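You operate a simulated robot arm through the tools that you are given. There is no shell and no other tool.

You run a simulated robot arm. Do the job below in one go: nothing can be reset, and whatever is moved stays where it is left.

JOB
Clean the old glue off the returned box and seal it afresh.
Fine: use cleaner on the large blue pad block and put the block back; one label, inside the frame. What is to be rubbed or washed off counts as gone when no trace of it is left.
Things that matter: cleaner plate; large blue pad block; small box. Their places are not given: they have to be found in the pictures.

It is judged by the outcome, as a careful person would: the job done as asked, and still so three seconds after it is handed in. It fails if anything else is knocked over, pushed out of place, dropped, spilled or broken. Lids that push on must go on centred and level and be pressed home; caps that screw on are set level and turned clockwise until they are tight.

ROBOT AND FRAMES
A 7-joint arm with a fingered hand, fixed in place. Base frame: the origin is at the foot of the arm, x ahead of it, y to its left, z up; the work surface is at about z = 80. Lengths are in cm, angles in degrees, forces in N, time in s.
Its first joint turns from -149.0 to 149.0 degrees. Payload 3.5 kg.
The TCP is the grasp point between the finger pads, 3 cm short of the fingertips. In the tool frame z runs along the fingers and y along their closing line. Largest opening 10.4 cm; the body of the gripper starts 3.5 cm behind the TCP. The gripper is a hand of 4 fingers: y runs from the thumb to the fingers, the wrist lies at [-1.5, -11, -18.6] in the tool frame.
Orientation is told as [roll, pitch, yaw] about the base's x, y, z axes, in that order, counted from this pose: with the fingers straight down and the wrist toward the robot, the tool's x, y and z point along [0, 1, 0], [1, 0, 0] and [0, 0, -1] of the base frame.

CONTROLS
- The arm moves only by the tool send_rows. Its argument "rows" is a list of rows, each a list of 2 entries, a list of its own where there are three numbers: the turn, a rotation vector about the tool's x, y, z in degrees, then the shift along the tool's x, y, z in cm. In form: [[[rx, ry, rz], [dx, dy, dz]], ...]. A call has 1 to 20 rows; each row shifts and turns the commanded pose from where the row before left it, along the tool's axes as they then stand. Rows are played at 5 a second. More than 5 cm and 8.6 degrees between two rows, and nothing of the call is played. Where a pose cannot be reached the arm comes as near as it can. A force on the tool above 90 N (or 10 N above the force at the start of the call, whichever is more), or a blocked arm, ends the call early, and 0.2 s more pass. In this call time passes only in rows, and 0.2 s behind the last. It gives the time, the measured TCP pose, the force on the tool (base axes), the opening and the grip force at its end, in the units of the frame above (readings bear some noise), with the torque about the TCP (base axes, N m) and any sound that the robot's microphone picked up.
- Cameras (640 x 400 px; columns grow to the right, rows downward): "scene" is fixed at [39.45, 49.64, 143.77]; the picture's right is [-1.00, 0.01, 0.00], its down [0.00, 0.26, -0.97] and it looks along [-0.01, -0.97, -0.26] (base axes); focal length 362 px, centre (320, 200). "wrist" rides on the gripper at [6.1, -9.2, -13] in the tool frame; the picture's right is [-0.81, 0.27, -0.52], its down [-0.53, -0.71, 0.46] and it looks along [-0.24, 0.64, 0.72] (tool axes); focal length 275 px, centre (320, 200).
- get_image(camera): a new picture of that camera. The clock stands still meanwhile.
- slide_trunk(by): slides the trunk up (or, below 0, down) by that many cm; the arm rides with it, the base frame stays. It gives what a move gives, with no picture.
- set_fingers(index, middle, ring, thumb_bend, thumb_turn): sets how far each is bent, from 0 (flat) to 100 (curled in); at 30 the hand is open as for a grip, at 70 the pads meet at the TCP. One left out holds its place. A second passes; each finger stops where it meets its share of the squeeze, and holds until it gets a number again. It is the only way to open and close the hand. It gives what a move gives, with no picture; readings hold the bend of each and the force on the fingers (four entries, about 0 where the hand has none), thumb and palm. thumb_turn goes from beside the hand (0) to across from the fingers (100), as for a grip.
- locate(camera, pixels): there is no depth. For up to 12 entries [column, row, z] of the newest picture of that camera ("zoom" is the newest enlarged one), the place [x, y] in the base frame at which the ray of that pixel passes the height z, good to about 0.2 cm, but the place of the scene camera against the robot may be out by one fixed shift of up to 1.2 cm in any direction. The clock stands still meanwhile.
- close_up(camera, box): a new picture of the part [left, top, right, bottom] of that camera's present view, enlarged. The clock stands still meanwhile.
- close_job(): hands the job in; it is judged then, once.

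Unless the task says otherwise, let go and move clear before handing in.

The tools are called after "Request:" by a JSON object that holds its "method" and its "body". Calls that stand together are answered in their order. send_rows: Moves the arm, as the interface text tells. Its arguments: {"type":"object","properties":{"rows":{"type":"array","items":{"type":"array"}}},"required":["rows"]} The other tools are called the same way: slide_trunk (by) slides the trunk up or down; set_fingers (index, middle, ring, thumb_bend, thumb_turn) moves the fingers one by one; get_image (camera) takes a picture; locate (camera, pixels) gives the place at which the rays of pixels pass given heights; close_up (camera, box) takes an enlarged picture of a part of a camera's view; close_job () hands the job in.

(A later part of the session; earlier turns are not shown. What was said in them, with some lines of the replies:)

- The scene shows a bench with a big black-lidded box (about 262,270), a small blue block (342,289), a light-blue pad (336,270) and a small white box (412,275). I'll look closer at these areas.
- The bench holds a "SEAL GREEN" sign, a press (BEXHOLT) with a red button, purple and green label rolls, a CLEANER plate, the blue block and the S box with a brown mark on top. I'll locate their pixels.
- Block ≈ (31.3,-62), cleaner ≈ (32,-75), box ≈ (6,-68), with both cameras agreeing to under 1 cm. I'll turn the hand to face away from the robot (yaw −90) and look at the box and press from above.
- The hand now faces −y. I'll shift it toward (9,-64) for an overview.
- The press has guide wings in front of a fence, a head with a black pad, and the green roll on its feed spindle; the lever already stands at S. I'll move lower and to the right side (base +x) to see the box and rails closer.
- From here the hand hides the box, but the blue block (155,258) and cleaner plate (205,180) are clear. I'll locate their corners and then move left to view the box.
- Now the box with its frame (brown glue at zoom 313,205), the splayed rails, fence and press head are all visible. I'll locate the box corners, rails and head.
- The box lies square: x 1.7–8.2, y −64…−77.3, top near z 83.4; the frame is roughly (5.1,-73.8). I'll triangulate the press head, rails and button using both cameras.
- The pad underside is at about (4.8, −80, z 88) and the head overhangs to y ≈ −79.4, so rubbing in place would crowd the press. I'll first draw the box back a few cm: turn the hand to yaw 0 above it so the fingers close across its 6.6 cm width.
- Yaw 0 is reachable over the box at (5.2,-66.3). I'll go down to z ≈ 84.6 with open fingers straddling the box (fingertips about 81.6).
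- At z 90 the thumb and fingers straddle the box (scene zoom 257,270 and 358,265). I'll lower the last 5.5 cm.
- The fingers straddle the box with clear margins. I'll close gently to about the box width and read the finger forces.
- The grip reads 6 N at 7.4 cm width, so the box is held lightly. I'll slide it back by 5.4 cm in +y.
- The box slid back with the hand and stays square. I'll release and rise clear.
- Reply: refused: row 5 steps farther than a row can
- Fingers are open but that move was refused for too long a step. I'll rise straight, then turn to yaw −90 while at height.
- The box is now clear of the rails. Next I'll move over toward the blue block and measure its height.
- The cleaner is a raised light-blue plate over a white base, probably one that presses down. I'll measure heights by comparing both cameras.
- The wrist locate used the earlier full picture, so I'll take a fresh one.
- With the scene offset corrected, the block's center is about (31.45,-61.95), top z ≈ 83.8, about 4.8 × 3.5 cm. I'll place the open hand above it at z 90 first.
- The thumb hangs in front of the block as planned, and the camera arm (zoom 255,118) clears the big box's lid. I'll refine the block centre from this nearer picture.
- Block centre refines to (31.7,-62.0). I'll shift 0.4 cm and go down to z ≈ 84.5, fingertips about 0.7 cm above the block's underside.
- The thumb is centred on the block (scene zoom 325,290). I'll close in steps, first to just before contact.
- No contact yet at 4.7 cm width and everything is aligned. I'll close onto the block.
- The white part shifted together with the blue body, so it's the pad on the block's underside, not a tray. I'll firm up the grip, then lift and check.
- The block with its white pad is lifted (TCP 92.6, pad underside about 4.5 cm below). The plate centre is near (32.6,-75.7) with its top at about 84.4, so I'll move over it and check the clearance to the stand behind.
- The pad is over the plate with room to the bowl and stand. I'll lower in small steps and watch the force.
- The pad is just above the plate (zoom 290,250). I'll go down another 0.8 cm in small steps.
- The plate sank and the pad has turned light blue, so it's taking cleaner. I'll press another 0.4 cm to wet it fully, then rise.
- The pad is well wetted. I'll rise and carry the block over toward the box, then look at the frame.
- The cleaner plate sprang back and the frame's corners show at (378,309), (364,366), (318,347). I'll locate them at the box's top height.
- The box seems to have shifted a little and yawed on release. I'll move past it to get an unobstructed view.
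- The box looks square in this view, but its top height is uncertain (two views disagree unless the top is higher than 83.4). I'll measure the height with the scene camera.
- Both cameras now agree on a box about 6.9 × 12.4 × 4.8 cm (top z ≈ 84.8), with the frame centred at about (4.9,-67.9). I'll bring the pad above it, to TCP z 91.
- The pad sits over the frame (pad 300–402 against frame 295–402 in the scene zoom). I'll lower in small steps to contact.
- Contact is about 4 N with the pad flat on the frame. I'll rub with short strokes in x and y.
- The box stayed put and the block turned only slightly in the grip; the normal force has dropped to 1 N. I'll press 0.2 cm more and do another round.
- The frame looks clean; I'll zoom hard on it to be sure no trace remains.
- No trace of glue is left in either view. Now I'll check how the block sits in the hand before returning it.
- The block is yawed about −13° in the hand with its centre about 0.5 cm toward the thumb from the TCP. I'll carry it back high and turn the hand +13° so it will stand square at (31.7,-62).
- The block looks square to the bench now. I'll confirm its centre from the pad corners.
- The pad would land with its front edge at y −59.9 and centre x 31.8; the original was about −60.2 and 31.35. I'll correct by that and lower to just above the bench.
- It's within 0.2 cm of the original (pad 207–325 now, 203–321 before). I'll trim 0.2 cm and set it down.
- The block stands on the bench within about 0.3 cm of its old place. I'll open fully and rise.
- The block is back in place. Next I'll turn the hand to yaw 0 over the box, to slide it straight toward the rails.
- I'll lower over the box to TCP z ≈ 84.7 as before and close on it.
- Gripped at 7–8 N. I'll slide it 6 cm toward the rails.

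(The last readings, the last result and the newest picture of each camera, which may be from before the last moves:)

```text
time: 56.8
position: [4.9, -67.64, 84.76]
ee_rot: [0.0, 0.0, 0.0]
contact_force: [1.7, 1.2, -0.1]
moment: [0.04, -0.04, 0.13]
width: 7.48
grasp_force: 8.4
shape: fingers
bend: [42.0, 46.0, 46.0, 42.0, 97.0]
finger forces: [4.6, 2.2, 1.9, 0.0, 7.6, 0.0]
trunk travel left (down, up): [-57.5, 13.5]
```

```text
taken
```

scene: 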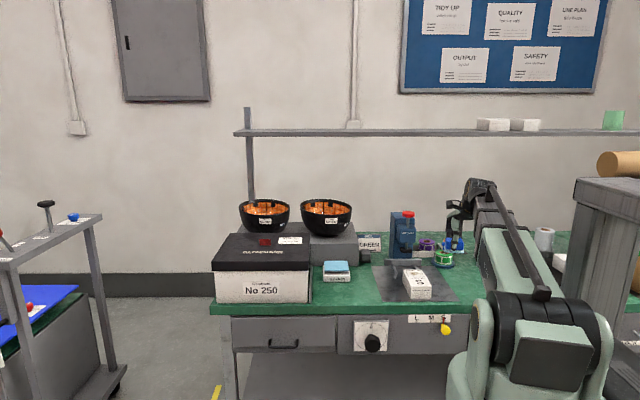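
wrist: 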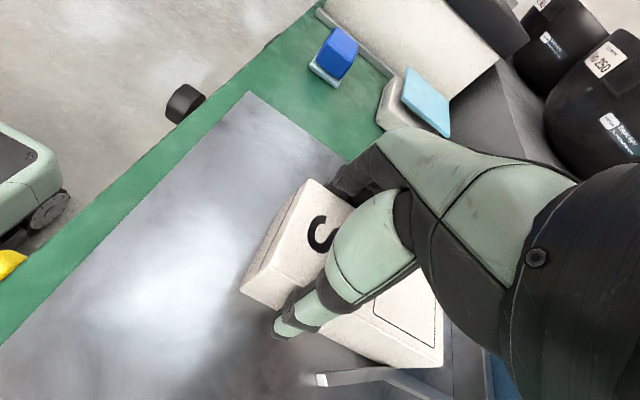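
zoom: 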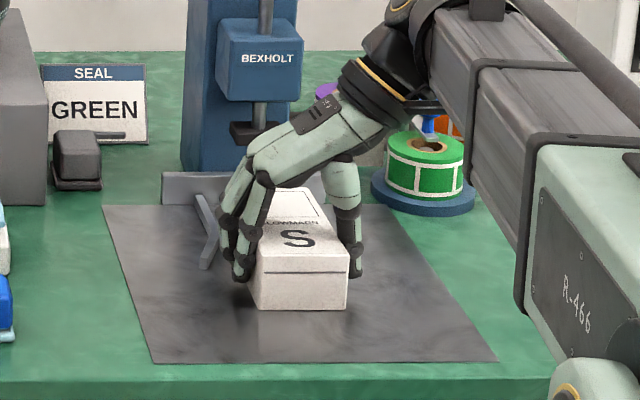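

The box now points squarely into the rails with its front at about y −64.6. I'll release, rise, turn to yaw −90 and form a closed hand for pushing from the front.

Request:
{"method": "set_fingers", "body": {"index": 30, "middle": 30, "ring": 30, "thumb_bend": 30}}

Request:
{"method": "send_rows", "body": {"rows": [[[0, 0, 0], [0, 0, -2]], [[0, 0, 0], [0, 0, -4.5]], [[0, 0, 0], [2, 0, -4]], [[0, 0, 0], [3, 0, -3]], [[0, 0, 0], [3, 0, -3]], [[0, 0, 8.2], [0, 0, 0]], [[0, 0, 8.2], [0, 0, 0]], [[0, 0, 8.2], [0, 0, 0]], [[0, 0, 8.2], [0, 0, 0]], [[0, 0, 8.2], [0, 0, 0]], [[0, 0, 8.2], [0, 0, 0]], [[0, 0, 8.2], [0, 0, 0]], [[0, 0, 8.2], [0, 0, 0]], [[0, 0, 8.2], [0, 0, 0]], [[0, 0, 8.2], [0, 0, 0]], [[0, 0, 8], [0, 0, 0]]]}}

Request:
{"method": "get_image", "body": {"camera": "scene"}}

Request:
{"method": "get_image", "body": {"camera": "wrist"}}

Request:
{"method": "close_up", "body": {"camera": "scene", "box": [370, 220, 470, 310]}}

```text
time: 57.8
position: [4.8, -67.7, 84.6]
ee_rot: [0.1, 0.0, 0.0]
contact_force: [-0.2, -0.1, -0.3]
moment: [0.0, 0.0, -0.01]
width: 10.27
grasp_force: 0.0
shape: fingers
bend: [30.0, 30.0, 30.0, 30.0, 97.0]
finger forces: [0.0, 0.0, 0.0, 0.0, 0.0, 0.1]
trunk travel left (down, up): [-57.5, 13.5]
```

```text
time: 61.2
position: [4.82, -59.81, 101.15]
ee_rot: [0.0, 0.0, -90.2]
contact_force: [-0.6, -0.7, -0.4]
moment: [-0.01, 0.0, 0.01]
width: 10.27
grasp_force: 0.0
shape: fingers
bend: [30.0, 30.0, 30.0, 30.0, 97.0]
finger forces: [0.0, 0.0, 0.1, 0.0, 0.0, 0.0]
trunk travel left (down, up): [-57.5, 13.5]
```

```text
taken
```

scene: 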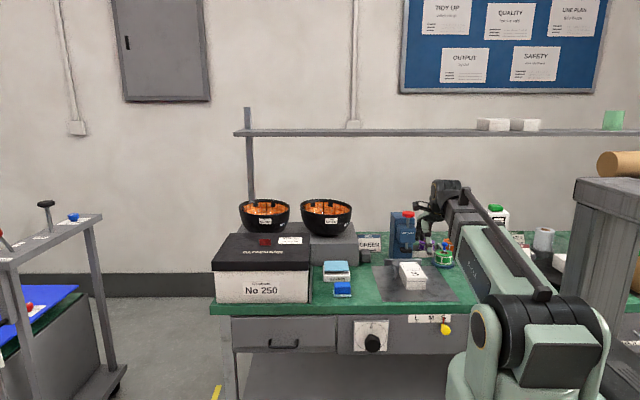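

```text
taken
```

wrist: 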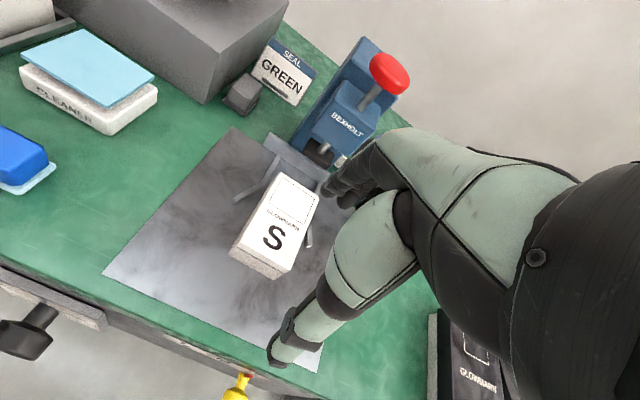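

```text
4.44 times, centred on (420, 265) of scene
```

zoom: 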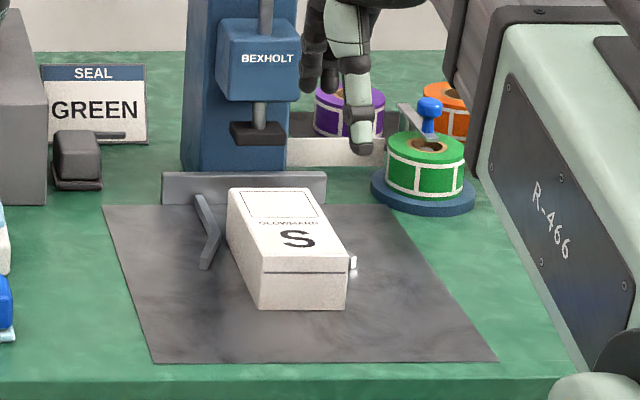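

Request:
{"method": "close_up", "body": {"camera": "wrist", "box": [200, 110, 360, 290]}}

```text
2.22 times, centred on (280, 200) of wrist
```

zoom: 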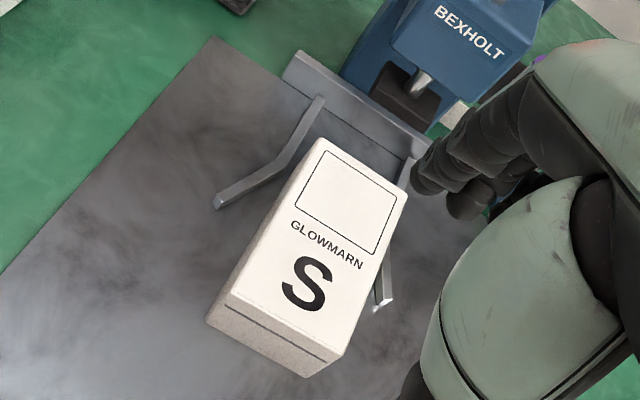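

Request:
{"method": "locate", "body": {"camera": "zoom", "pixels": [[322, 138, 84.8], [408, 192, 84.8], [218, 304, 84.8], [333, 359, 84.8], [320, 151, 84.8], [398, 194, 84.8], [373, 255, 84.8], [295, 205, 84.8], [206, 320, 80], [309, 377, 80], [322, 98, 82], [216, 197, 82]]}}

```text
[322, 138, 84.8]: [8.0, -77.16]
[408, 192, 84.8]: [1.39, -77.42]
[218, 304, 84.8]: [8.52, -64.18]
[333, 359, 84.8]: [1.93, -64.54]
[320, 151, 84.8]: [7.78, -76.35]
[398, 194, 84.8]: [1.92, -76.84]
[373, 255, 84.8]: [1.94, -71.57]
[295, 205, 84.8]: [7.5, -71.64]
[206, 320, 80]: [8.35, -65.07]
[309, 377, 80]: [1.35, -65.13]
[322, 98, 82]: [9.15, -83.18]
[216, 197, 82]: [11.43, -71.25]
```

The box is centred near x 4.9 with only about 2° yaw, which the rails will take out. I'll close the hand fully for pushing and look at its shape.

Request:
{"method": "set_fingers", "body": {"index": 70, "middle": 70, "ring": 70, "thumb_bend": 66}}

Request:
{"method": "get_image", "body": {"camera": "wrist"}}

Request:
{"method": "close_up", "body": {"camera": "scene", "box": [370, 190, 470, 310]}}

```text
time: 62.2
position: [4.88, -59.74, 101.15]
ee_rot: [0.1, 0.1, -90.0]
contact_force: [-0.2, 0.7, 0.5]
moment: [-0.01, 0.01, 0.01]
width: 0.64
grasp_force: 0.1
shape: fingers
bend: [70.0, 70.0, 70.0, 66.0, 97.0]
finger forces: [0.1, 0.0, 0.0, 0.0, 0.1, 0.0]
trunk travel left (down, up): [-57.5, 13.5]
```

```text
taken
```

wrist: 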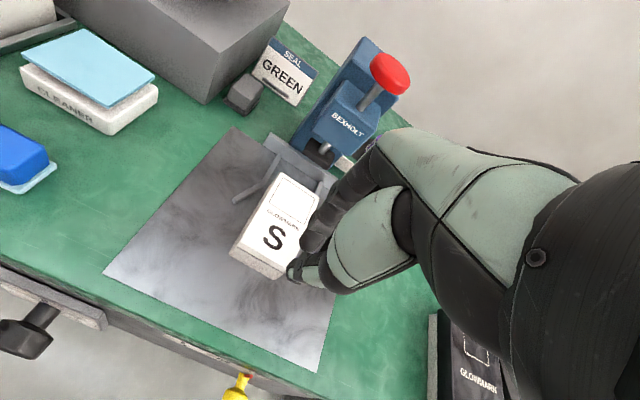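

```text
3.33 times, centred on (420, 250) of scene
```

zoom: 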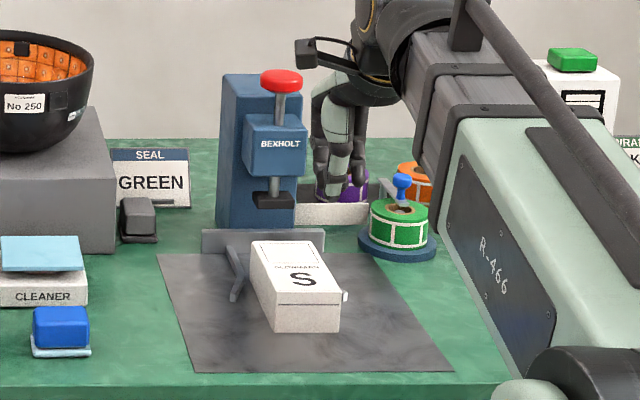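

Closed hand ready. I'll lower it in front of the box to TCP z ≈ 84.3 at y ≈ −59.5.

Request:
{"method": "send_rows", "body": {"rows": [[[0, 0, 0], [0, 0, 4.5]], [[0, 0, 0], [0, 0, 4.5]], [[0, 0, 0], [0, 0, 4]], [[0, 0, 0], [0, 0, 2.5]], [[0, 0, 0], [0, 0, 1.3]]]}}

Request:
{"method": "get_image", "body": {"camera": "wrist"}}

Request:
{"method": "close_up", "body": {"camera": "scene", "box": [370, 220, 470, 310]}}

```text
time: 63.4
position: [4.95, -59.66, 84.3]
ee_rot: [0.0, 0.0, -90.0]
contact_force: [0.4, 0.1, 0.2]
moment: [0.0, 0.04, 0.02]
width: 0.64
grasp_force: 0.1
shape: fingers
bend: [70.0, 70.0, 70.0, 66.0, 97.0]
finger forces: [0.1, 0.0, 0.0, 0.0, 0.1, 0.0]
trunk travel left (down, up): [-57.5, 13.5]
```

```text
taken
```

wrist: 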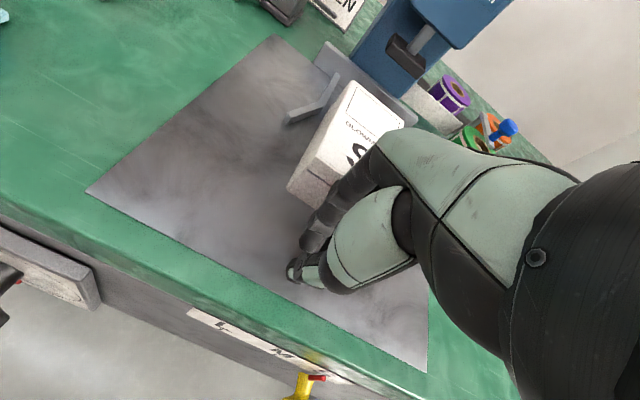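

```text
4.44 times, centred on (420, 265) of scene
```

zoom: 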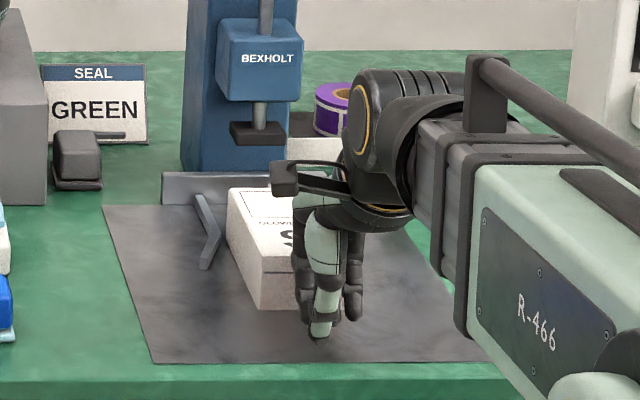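

The finger group's centre is about 0.9 cm toward −x from the TCP, so I'll shift the TCP to x ≈ 5.8 for a centred push, then advance slowly.

Request:
{"method": "send_rows", "body": {"rows": [[[0, 0, 0], [0.9, 0, 0]], [[0, 0, 0], [0, 0.8, 0]], [[0, 0, 0], [0, 0.7, 0]], [[0, 0, 0], [0, 0.5, 0]]]}}

Request:
{"method": "close_up", "body": {"camera": "wrist", "box": [260, 60, 440, 300]}}

Request:
{"method": "close_up", "body": {"camera": "scene", "box": [370, 220, 470, 310]}}

```text
time: 64.4
position: [5.75, -61.69, 84.31]
ee_rot: [0.0, -0.1, -90.0]
contact_force: [0.5, 2.0, -0.9]
moment: [-0.04, -0.02, -0.02]
width: 0.61
grasp_force: 1.0
shape: fingers
bend: [70.0, 70.0, 70.0, 66.0, 97.0]
finger forces: [0.0, 1.9, 0.0, 0.0, 0.0, 0.0]
trunk travel left (down, up): [-57.5, 13.5]
```

```text
1.67 times, centred on (350, 180) of wrist
```

zoom: 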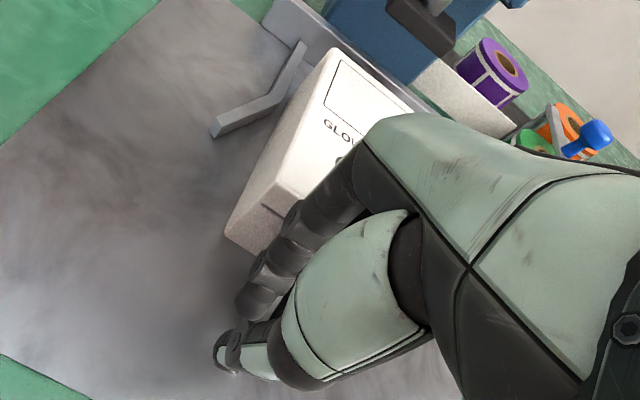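

```text
4.44 times, centred on (420, 265) of scene
```

zoom: 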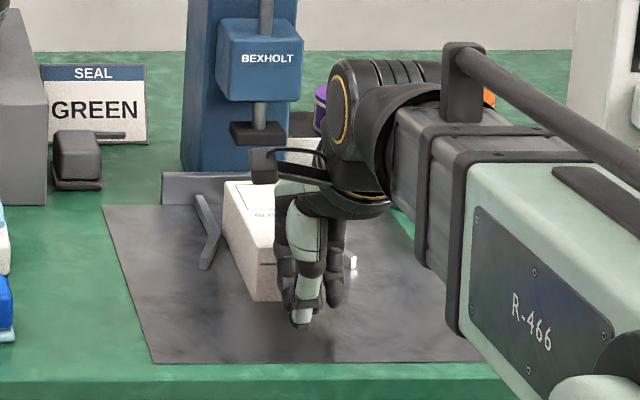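

The middle finger is in contact with the box front (about 2 N). I'll push 4 cm and check.

Request:
{"method": "send_rows", "body": {"rows": [[[0, 0, 0], [0, 0.5, 0]], [[0, 0, 0], [0, 0.5, 0]], [[0, 0, 0], [0, 0.5, 0]], [[0, 0, 0], [0, 0.5, 0]], [[0, 0, 0], [0, 0.5, 0]], [[0, 0, 0], [0, 0.5, 0]], [[0, 0, 0], [0, 0.5, 0]], [[0, 0, 0], [0, 0.5, 0]]]}}

Request:
{"method": "close_up", "body": {"camera": "wrist", "box": [260, 60, 440, 300]}}

Request:
{"method": "close_up", "body": {"camera": "scene", "box": [370, 220, 470, 310]}}

```text
time: 66.2
position: [5.8, -65.82, 84.35]
ee_rot: [0.0, 0.0, -90.0]
contact_force: [-0.8, 0.6, 0.6]
moment: [-0.03, -0.03, 0.02]
width: 0.63
grasp_force: 0.3
shape: fingers
bend: [70.0, 70.0, 70.0, 66.0, 97.0]
finger forces: [0.0, 1.3, 0.0, 0.0, 0.0, 0.1]
trunk travel left (down, up): [-57.5, 13.5]
```

```text
1.67 times, centred on (350, 180) of wrist
```

zoom: 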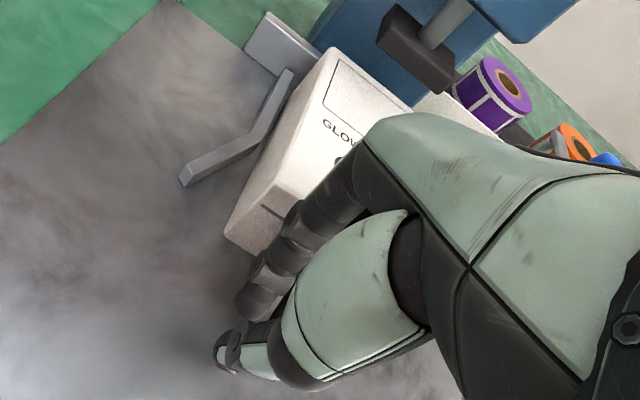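

```text
4.44 times, centred on (420, 265) of scene
```

zoom: 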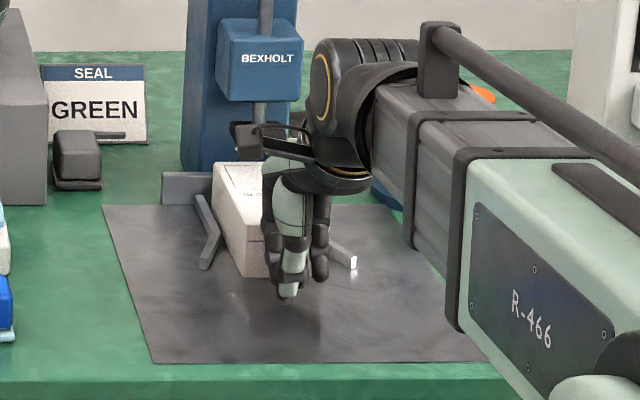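

The box is running between the rails. I'll continue in smaller steps, watching for the fence.

Request:
{"method": "send_rows", "body": {"rows": [[[0, 0, 0], [0, 0.4, 0]], [[0, 0, 0], [0, 0.3, 0]], [[0, 0, 0], [0, 0.3, 0]], [[0, 0, 0], [0, 0.3, 0]]]}}

Request:
{"method": "close_up", "body": {"camera": "wrist", "box": [260, 40, 440, 200]}}

```text
time: 67.2
position: [5.87, -66.94, 84.33]
ee_rot: [0.0, 0.0, -90.0]
contact_force: [0.3, 2.9, 2.3]
moment: [-0.1, 0.04, -0.03]
width: 0.64
grasp_force: 1.6
shape: fingers
bend: [70.0, 70.0, 70.0, 66.0, 97.0]
finger forces: [0.0, 3.5, 0.0, 0.0, 0.0, 0.0]
trunk travel left (down, up): [-57.5, 13.5]
```

```text
2.50 times, centred on (350, 120) of wrist
```

zoom: 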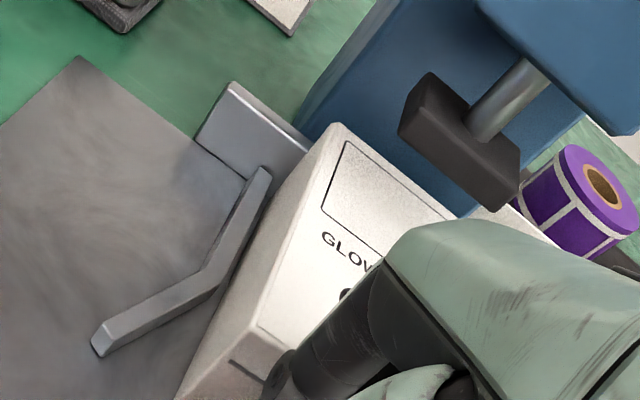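

The force rose to about 3.5 N and the box's far end is close to the fence. I'll push in 0.2 cm steps.

Request:
{"method": "send_rows", "body": {"rows": [[[0, 0, 0], [0, 0.2, 0]], [[0, 0, 0], [0, 0.2, 0]]]}}

Request:
{"method": "close_up", "body": {"camera": "wrist", "box": [260, 40, 440, 200]}}

```text
time: 67.8
position: [5.74, -67.29, 84.43]
ee_rot: [0.1, 0.0, -90.1]
contact_force: [0.4, 5.3, 5.1]
moment: [-0.22, 0.03, -0.07]
width: 0.64
grasp_force: 3.9
shape: fingers
bend: [70.0, 70.0, 70.0, 66.0, 97.0]
finger forces: [0.0, 7.5, 0.1, 0.0, 0.0, 0.0]
trunk travel left (down, up): [-57.5, 13.5]
```

```text
2.50 times, centred on (350, 120) of wrist
```

zoom: 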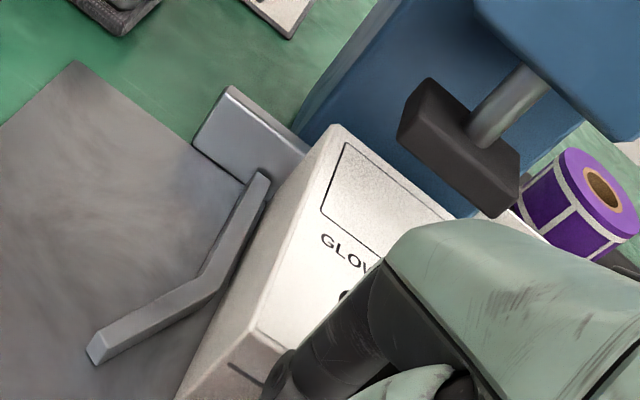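

The box still moves with the hand, with some rail friction. I'll keep pushing in 0.2 cm steps.

Request:
{"method": "send_rows", "body": {"rows": [[[0, 0, 0], [0, 0.2, 0]], [[0, 0, 0], [0, 0.2, 0]]]}}

Request:
{"method": "close_up", "body": {"camera": "wrist", "box": [260, 40, 440, 200]}}

Request:
{"method": "close_up", "body": {"camera": "scene", "box": [380, 230, 440, 290]}}

```text
time: 68.4
position: [5.92, -67.67, 84.5]
ee_rot: [0.0, -0.1, -90.1]
contact_force: [-0.4, 12.4, 9.2]
moment: [-0.39, 0.11, -0.17]
width: 0.61
grasp_force: 7.7
shape: fingers
bend: [70.0, 70.0, 70.0, 66.0, 97.0]
finger forces: [0.0, 15.5, 0.0, 0.1, 0.0, 0.0]
trunk travel left (down, up): [-57.5, 13.5]
```

```text
2.50 times, centred on (350, 120) of wrist
```

zoom: 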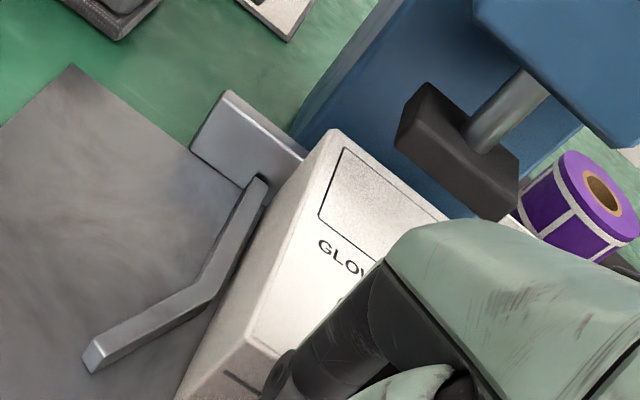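

```text
6.67 times, centred on (410, 260) of scene
```

zoom: 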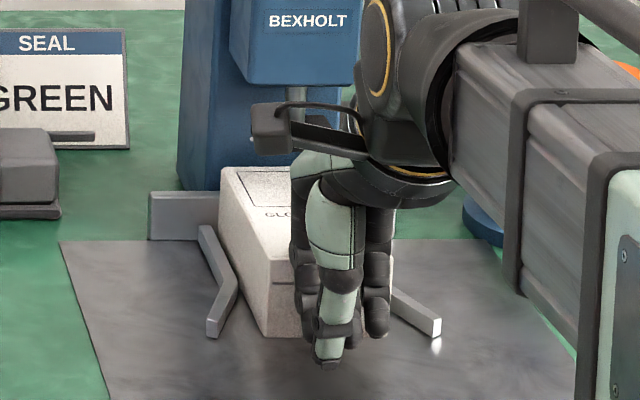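

The force jumped to 12 N and the box no longer moves with the hand, so it is against the fence. I'll back off, rise and inspect.

Request:
{"method": "send_rows", "body": {"rows": [[[0, 0, 0], [0, -0.5, 0]], [[0, 0, 0], [0, -2, 0]], [[0, 0, 0], [0, -3, 0]], [[0, 0, 0], [0, 0, -4.5]], [[0, 0, 0], [0, 0, -4.5]], [[0, 0, 0], [0, 0, -4.5]], [[0, 0, 0], [-3.5, 0, -3]], [[0, 0, 0], [-4, 0, 0]], [[0, 0, 0], [-4, 0, 0]]]}}

Request:
{"method": "get_image", "body": {"camera": "wrist"}}

Request:
{"method": "close_up", "body": {"camera": "wrist", "box": [160, 60, 320, 240]}}

Request:
{"method": "close_up", "body": {"camera": "scene", "box": [380, 230, 440, 290]}}

```text
time: 70.4
position: [-5.75, -62.4, 100.87]
ee_rot: [0.0, -0.1, -90.1]
contact_force: [-0.9, 0.9, 0.4]
moment: [0.0, -0.01, 0.02]
width: 0.62
grasp_force: 0.0
shape: fingers
bend: [70.0, 70.0, 70.0, 66.0, 97.0]
finger forces: [0.1, 0.1, 0.0, 0.0, 0.0, 0.0]
trunk travel left (down, up): [-57.5, 13.5]
```

```text
taken
```

wrist: 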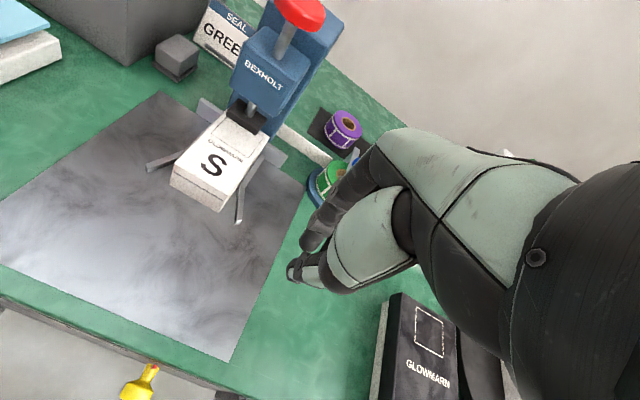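

```text
2.22 times, centred on (240, 150) of wrist
```

zoom: 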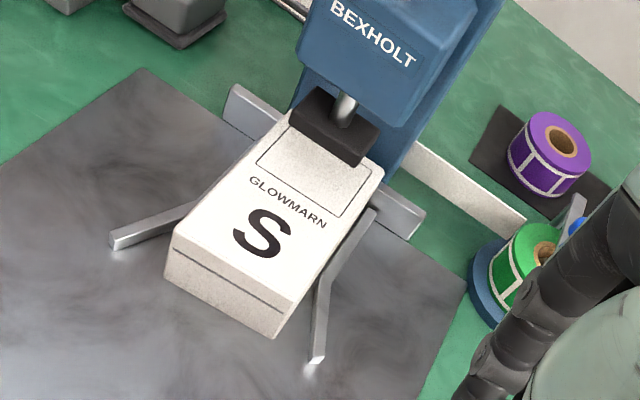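

```text
6.67 times, centred on (410, 260) of scene
```

zoom: 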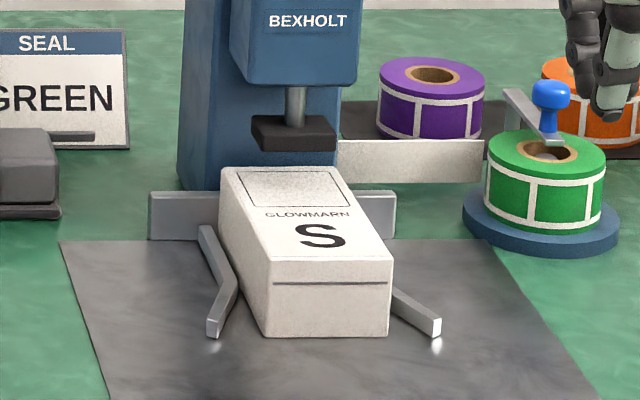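

The box is in the rails with the frame beneath the black pad. I'll check its squareness and the pad's position over the frame.

Request:
{"method": "locate", "body": {"camera": "wrist", "pixels": [[225.6, 110.5, 84.8], [268.8, 136.5, 84.8], [172, 174, 84.8], [222, 203, 84.8], [210.8, 133, 84.8], [251, 157.4, 84.8], [266.5, 137.5, 84.8], [226, 107, 88], [256, 133, 88], [226.5, 104, 88], [246, 133, 88], [202, 97, 84]]}}

Request:
{"method": "close_up", "body": {"camera": "wrist", "box": [195, 70, 295, 170]}}

```text
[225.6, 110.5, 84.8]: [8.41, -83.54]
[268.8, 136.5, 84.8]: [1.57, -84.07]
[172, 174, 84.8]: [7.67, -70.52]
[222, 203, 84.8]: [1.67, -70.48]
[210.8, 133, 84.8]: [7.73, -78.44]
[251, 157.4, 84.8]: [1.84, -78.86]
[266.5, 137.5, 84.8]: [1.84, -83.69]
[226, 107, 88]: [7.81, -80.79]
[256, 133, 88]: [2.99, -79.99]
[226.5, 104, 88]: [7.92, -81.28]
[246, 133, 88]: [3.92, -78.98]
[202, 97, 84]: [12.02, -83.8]
```

```text
4.00 times, centred on (245, 120) of wrist
```

zoom: 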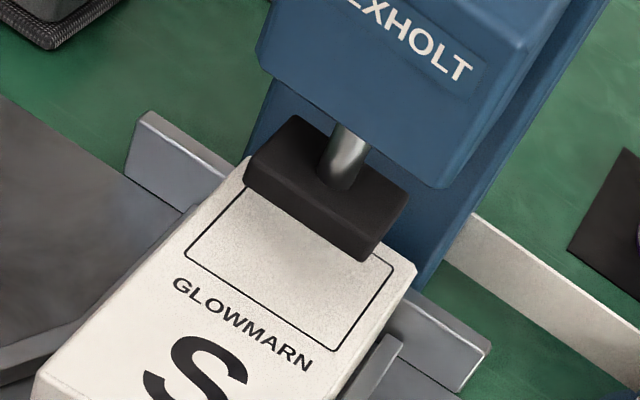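

Request:
{"method": "locate", "body": {"camera": "zoom", "pixels": [[246, 183, 88], [363, 260, 88], [405, 212, 88], [296, 115, 90], [408, 190, 90], [253, 162, 90], [372, 240, 90], [246, 183, 87.5], [363, 260, 87.5]]}}

Request:
{"method": "close_up", "body": {"camera": "scene", "box": [385, 200, 445, 260]}}

Request:
{"method": "close_up", "body": {"camera": "wrist", "box": [220, 0, 360, 140]}}

```text
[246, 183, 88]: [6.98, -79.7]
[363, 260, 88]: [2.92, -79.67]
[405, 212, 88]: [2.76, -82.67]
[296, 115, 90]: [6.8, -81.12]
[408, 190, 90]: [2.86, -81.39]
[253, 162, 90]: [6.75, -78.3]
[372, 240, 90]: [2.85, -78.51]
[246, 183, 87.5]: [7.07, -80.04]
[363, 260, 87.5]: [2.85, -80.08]
```

```text
6.67 times, centred on (415, 230) of scene
```

zoom: 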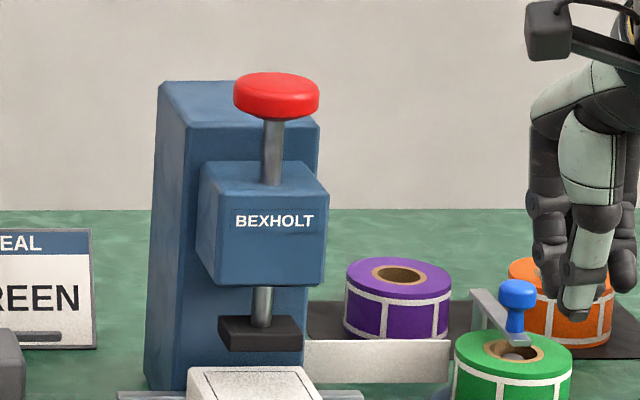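

```text
2.86 times, centred on (290, 70) of wrist
```

zoom: 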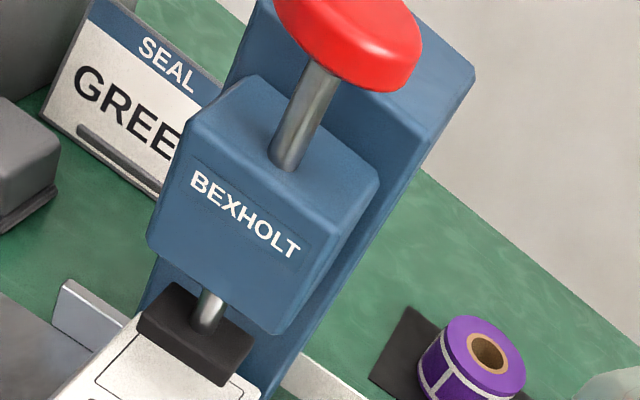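

The pad (x 2.9–7.0, y −79.7…−82.7) is centred on the frame (x 1.8–7.7, y −78.6…−83.5), so the label will land inside. The red button top is at about (4.9,-81.2,103.4); I'll move the closed hand above it.

Request:
{"method": "send_rows", "body": {"rows": [[[0, 0, 0], [0, 0, -4.5]], [[0, 0, 0], [0, 0, -4.5]], [[0, 0, 0], [0, 0, -3]], [[0, 0, 0], [3.8, 0, 0]], [[0, 0, 0], [3.8, 0, 0]], [[0, 0, 0], [3.6, 0, 0]], [[0, 0, 0], [0, 4.6, 0]], [[0, 0, 0], [0, 4.6, 0]], [[0, 0, 0], [0, 4.6, 0]], [[0, 0, 0], [0, 4.5, 0]]]}}

Request:
{"method": "get_image", "body": {"camera": "wrist"}}

Request:
{"method": "close_up", "body": {"camera": "scene", "box": [370, 160, 470, 270]}}

```text
time: 72.6
position: [5.46, -80.78, 112.82]
ee_rot: [0.0, 0.1, -90.0]
contact_force: [-0.4, 0.5, 0.0]
moment: [-0.01, 0.02, -0.01]
width: 0.65
grasp_force: 0.1
shape: fingers
bend: [70.0, 70.0, 70.0, 66.0, 97.0]
finger forces: [0.1, 0.0, 0.0, 0.0, 0.1, 0.0]
trunk travel left (down, up): [-57.5, 13.5]
```

```text
taken
```

wrist: 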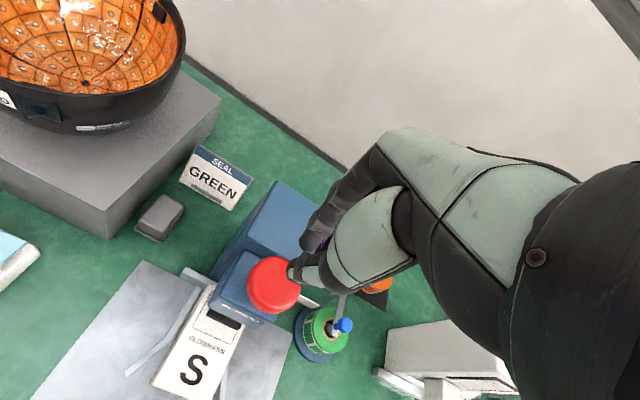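

```text
3.64 times, centred on (420, 215) of scene
```

zoom: 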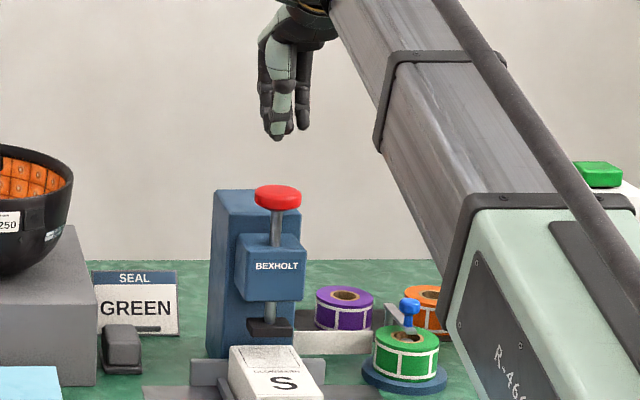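

Request:
{"method": "locate", "body": {"camera": "wrist", "pixels": [[273, 280, 103.4], [248, 280, 103], [300, 290, 103], [270, 260, 103], [274, 312, 102], [300, 275, 109.8], [302, 243, 109.8], [296, 282, 109.8]]}}

Request:
{"method": "close_up", "body": {"camera": "wrist", "box": [200, 160, 400, 340]}}

```text
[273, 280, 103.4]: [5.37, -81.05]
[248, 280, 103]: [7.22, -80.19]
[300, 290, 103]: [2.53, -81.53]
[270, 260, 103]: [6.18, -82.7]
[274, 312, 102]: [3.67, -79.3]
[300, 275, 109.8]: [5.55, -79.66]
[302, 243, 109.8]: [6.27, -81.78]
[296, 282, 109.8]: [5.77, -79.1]
```

```text
2.22 times, centred on (300, 250) of wrist
```

zoom: 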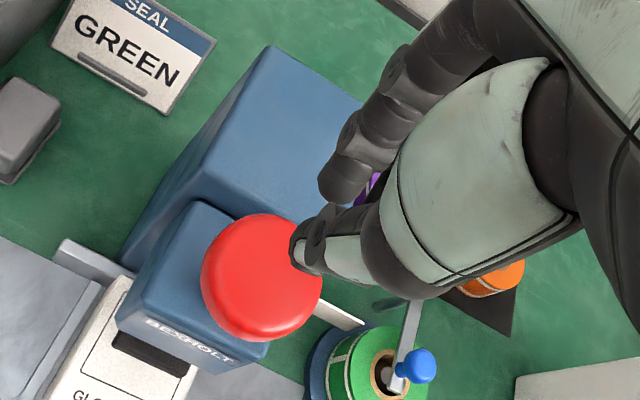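

Fingertips (z ≈ 109.8) straddle the button's centre at (4.9,-81). I'll lower to just above it.

Request:
{"method": "send_rows", "body": {"rows": [[[0, 0, 0], [0, 0, 3]], [[0, 0, 0], [0, 0, 1.8]], [[0, 0, 0], [0, 0, 0.7]]]}}

Request:
{"method": "close_up", "body": {"camera": "scene", "box": [370, 180, 450, 260]}}

Request:
{"method": "close_up", "body": {"camera": "wrist", "box": [200, 160, 400, 340]}}

```text
time: 73.4
position: [5.47, -80.61, 107.24]
ee_rot: [-0.1, 0.0, -90.1]
contact_force: [-0.2, -0.2, 0.0]
moment: [-0.03, -0.01, 0.0]
width: 0.62
grasp_force: 0.1
shape: fingers
bend: [70.0, 70.0, 70.0, 66.0, 97.0]
finger forces: [0.0, 0.0, 0.0, 0.1, 0.1, 0.0]
trunk travel left (down, up): [-57.5, 13.5]
```

```text
5.00 times, centred on (410, 220) of scene
```

zoom: 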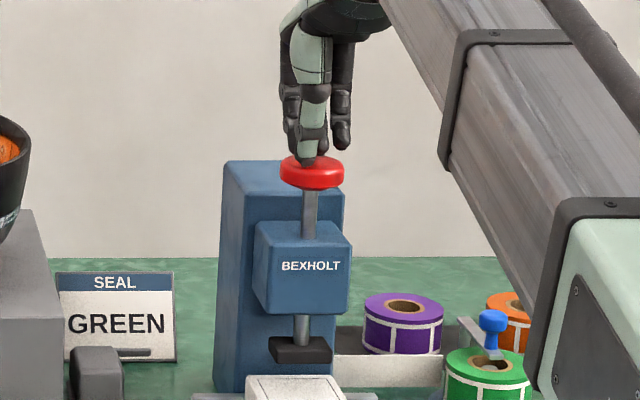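

```text
2.22 times, centred on (300, 250) of wrist
```

zoom: 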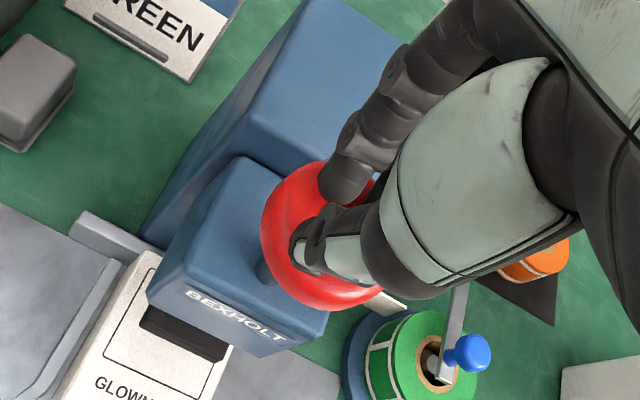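

The fingertips are right above the button. I'll press down steadily, first 1.5 cm, reading the force.

Request:
{"method": "send_rows", "body": {"rows": [[[0, 0, 0], [0, 0, 0.5]], [[0, 0, 0], [0, 0, 0.5]], [[0, 0, 0], [0, 0, 0.5]]]}}

Request:
{"method": "close_up", "body": {"camera": "scene", "box": [370, 190, 450, 270]}}

```text
time: 74.2
position: [5.4, -80.65, 105.83]
ee_rot: [0.0, 0.1, -90.0]
contact_force: [0.6, 0.0, 3.6]
moment: [0.08, -0.05, 0.01]
width: 0.59
grasp_force: 2.5
shape: fingers
bend: [70.0, 70.0, 70.0, 66.0, 98.0]
finger forces: [0.1, 0.0, 0.1, 0.0, 4.1, 0.0]
trunk travel left (down, up): [-57.5, 13.5]
```

```text
5.00 times, centred on (410, 230) of scene
```

zoom: 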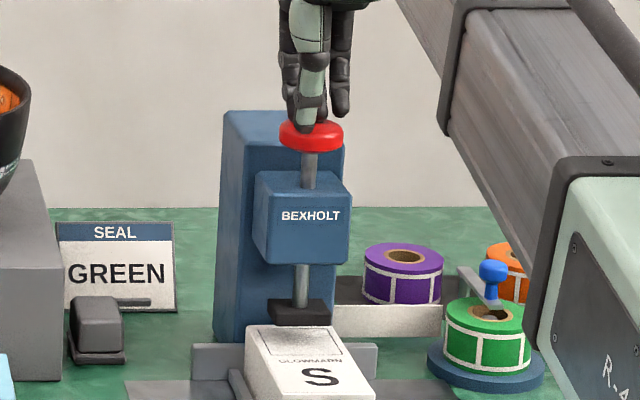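

The button is going down at about 4 N through the thumb tip. I'll continue 1.5 cm.

Request:
{"method": "send_rows", "body": {"rows": [[[0, 0, 0], [0, 0, 0.5]], [[0, 0, 0], [0, 0, 0.5]], [[0, 0, 0], [0, 0, 0.4]], [[0, 0, 0], [0, 0, 0.3]]]}}

Request:
{"method": "close_up", "body": {"camera": "scene", "box": [370, 190, 450, 270]}}

```text
time: 75.2
position: [5.42, -80.55, 104.22]
ee_rot: [0.0, -0.1, -90.1]
contact_force: [0.8, 1.0, 8.1]
moment: [0.15, -0.08, -0.01]
width: 0.56
grasp_force: 4.5
shape: fingers
bend: [70.0, 70.0, 70.0, 66.0, 97.0]
finger forces: [0.0, 0.0, 0.1, 0.0, 7.9, 0.0]
trunk travel left (down, up): [-57.5, 13.5]
heard: click
```

```text
5.00 times, centred on (410, 230) of scene
```

zoom: 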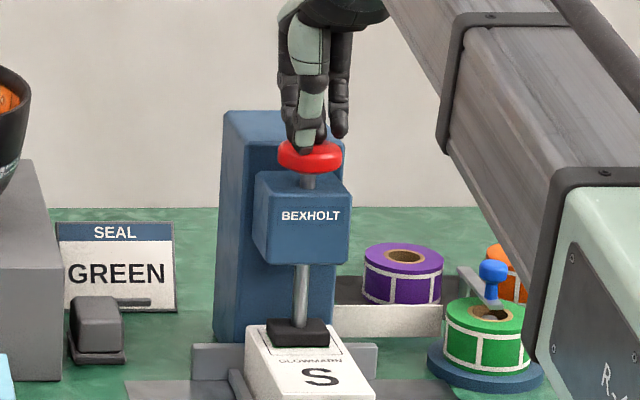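

A click sounded with the pad at the box top. I'll press 0.3 cm more to seat it firmly, without a second stroke.

Request:
{"method": "send_rows", "body": {"rows": [[[0, 0, 0], [0, 0, 0.15]], [[0, 0, 0], [0, 0, 0.15]]]}}

Request:
{"method": "close_up", "body": {"camera": "scene", "box": [370, 210, 450, 290]}}

```text
time: 75.8
position: [5.42, -80.63, 104.13]
ee_rot: [0.0, -0.2, -90.0]
contact_force: [-1.0, 1.5, 20.6]
moment: [0.4, -0.1, 0.02]
width: 0.5
grasp_force: 10.4
shape: fingers
bend: [70.0, 70.0, 70.0, 68.0, 97.0]
finger forces: [0.1, 0.0, 0.1, 0.1, 20.9, 0.0]
trunk travel left (down, up): [-57.5, 13.5]
```

```text
5.00 times, centred on (410, 250) of scene
```

zoom: 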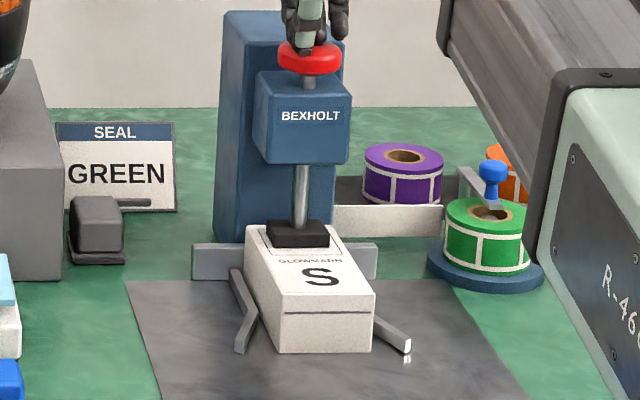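

The force rose to 21 N at full stroke, so the label is pressed on. I'll lift straight off and look.

Request:
{"method": "send_rows", "body": {"rows": [[[0, 0, 0], [0, 0, -0.5]], [[0, 0, 0], [0, 0, -1.5]], [[0, 0, 0], [0, 0, -3]], [[0, 0, 0], [0, 0, -4]], [[0, 0, 0], [0, -4.6, 0]], [[0, 0, 0], [0, -4.6, 0]], [[0, 0, 0], [0, -4.6, 0]], [[0, 0, 0], [0, -4.5, 0]], [[0, 0, 0], [-3.8, 0, 3]], [[0, 0, 0], [-3.8, 0, 3]], [[0, 0, 0], [-3.8, 0, 3]]]}}

Request:
{"method": "get_image", "body": {"camera": "wrist"}}

Request:
{"method": "close_up", "body": {"camera": "wrist", "box": [160, 60, 320, 240]}}

Request:
{"method": "close_up", "body": {"camera": "scene", "box": [380, 230, 440, 290]}}

```text
time: 78.2
position: [-5.89, -62.42, 103.75]
ee_rot: [0.0, 0.0, -90.0]
contact_force: [-0.1, 0.8, 0.0]
moment: [-0.01, 0.03, 0.02]
width: 0.61
grasp_force: 0.0
shape: fingers
bend: [70.0, 70.0, 70.0, 66.0, 97.0]
finger forces: [0.1, 0.1, 0.0, 0.0, 0.0, 0.0]
trunk travel left (down, up): [-57.5, 13.5]
```

```text
taken
```

wrist: 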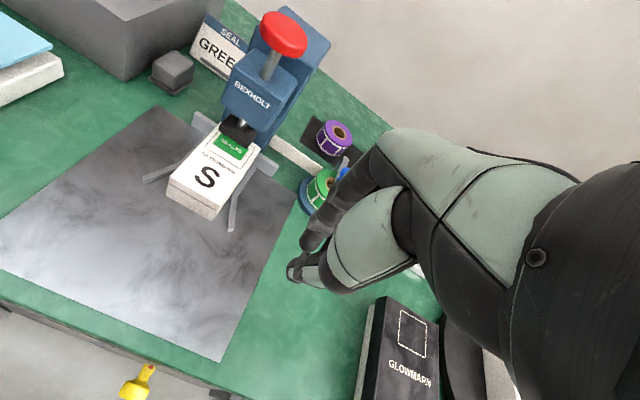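

```text
2.22 times, centred on (240, 150) of wrist
```

zoom: 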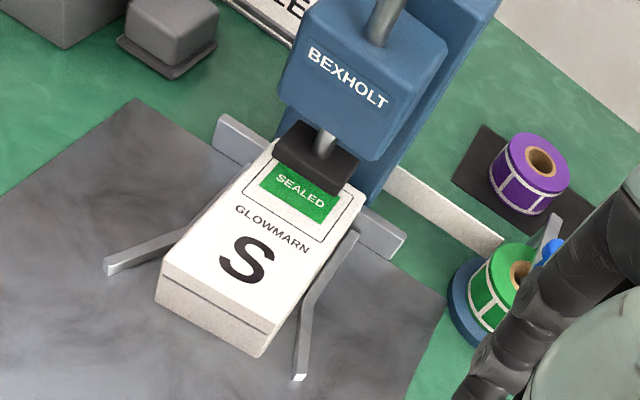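

```text
6.67 times, centred on (410, 260) of scene
```

zoom: 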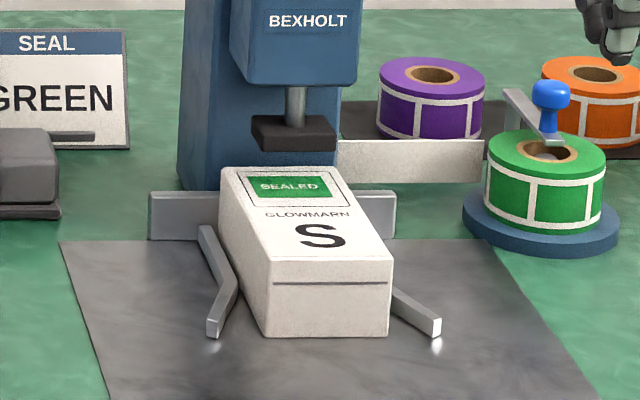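

A green SEALED label is on, centred in the frame. I'll zoom once more to verify all four margins and check the whole bench.

Request:
{"method": "close_up", "body": {"camera": "scene", "box": [395, 250, 425, 275]}}

Request:
{"method": "get_image", "body": {"camera": "scene"}}

Request:
{"method": "close_up", "body": {"camera": "scene", "box": [300, 190, 460, 350]}}

```text
16.00 times, centred on (410, 262) of scene
```

zoom: 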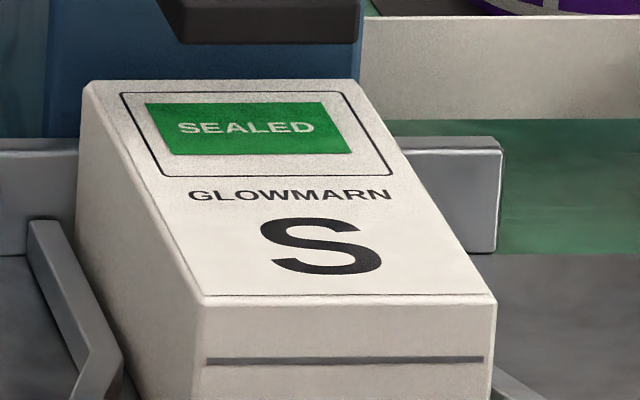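

```text
taken
```

scene: 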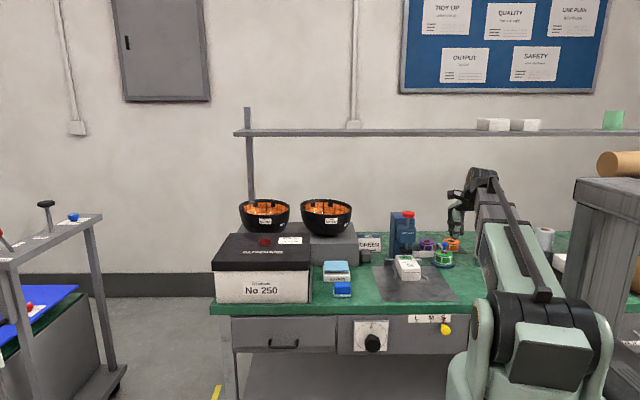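

```text
2.50 times, centred on (380, 270) of scene
```

zoom: 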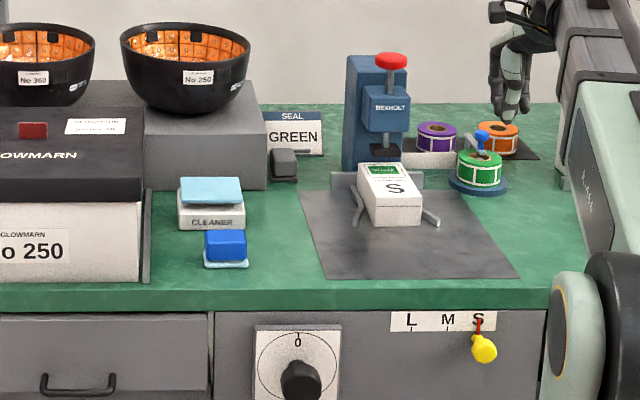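

The label lies fully inside the frame, the glue is gone, the block is back at its place and nothing else has moved; the hand is clear. Handing in.

Request:
{"method": "close_job", "body": {}}

```text
The job is handed in.
```

I cleaned the old glue off the small box and sealed it again with one green SEALED label, then handed the job in.

- **Cleaning:** I wetted the large blue pad block on the cleaner plate and rubbed the frame with it. Close-ups from both cameras showed no trace of glue.
- **Block:** It stands back about 0.3 cm from where it started. Its pad is still wet with cleaner.
- **Seal:** I used green because the sign by the press reads "SEAL GREEN" and the green roll was already loaded. I pressed the button once; the label lies fully inside the frame.
- **Box:** I left it in the press, between the guide rails and against the fence.

In the last pictures nothing else on the bench had moved, and the hand was clear of everything.
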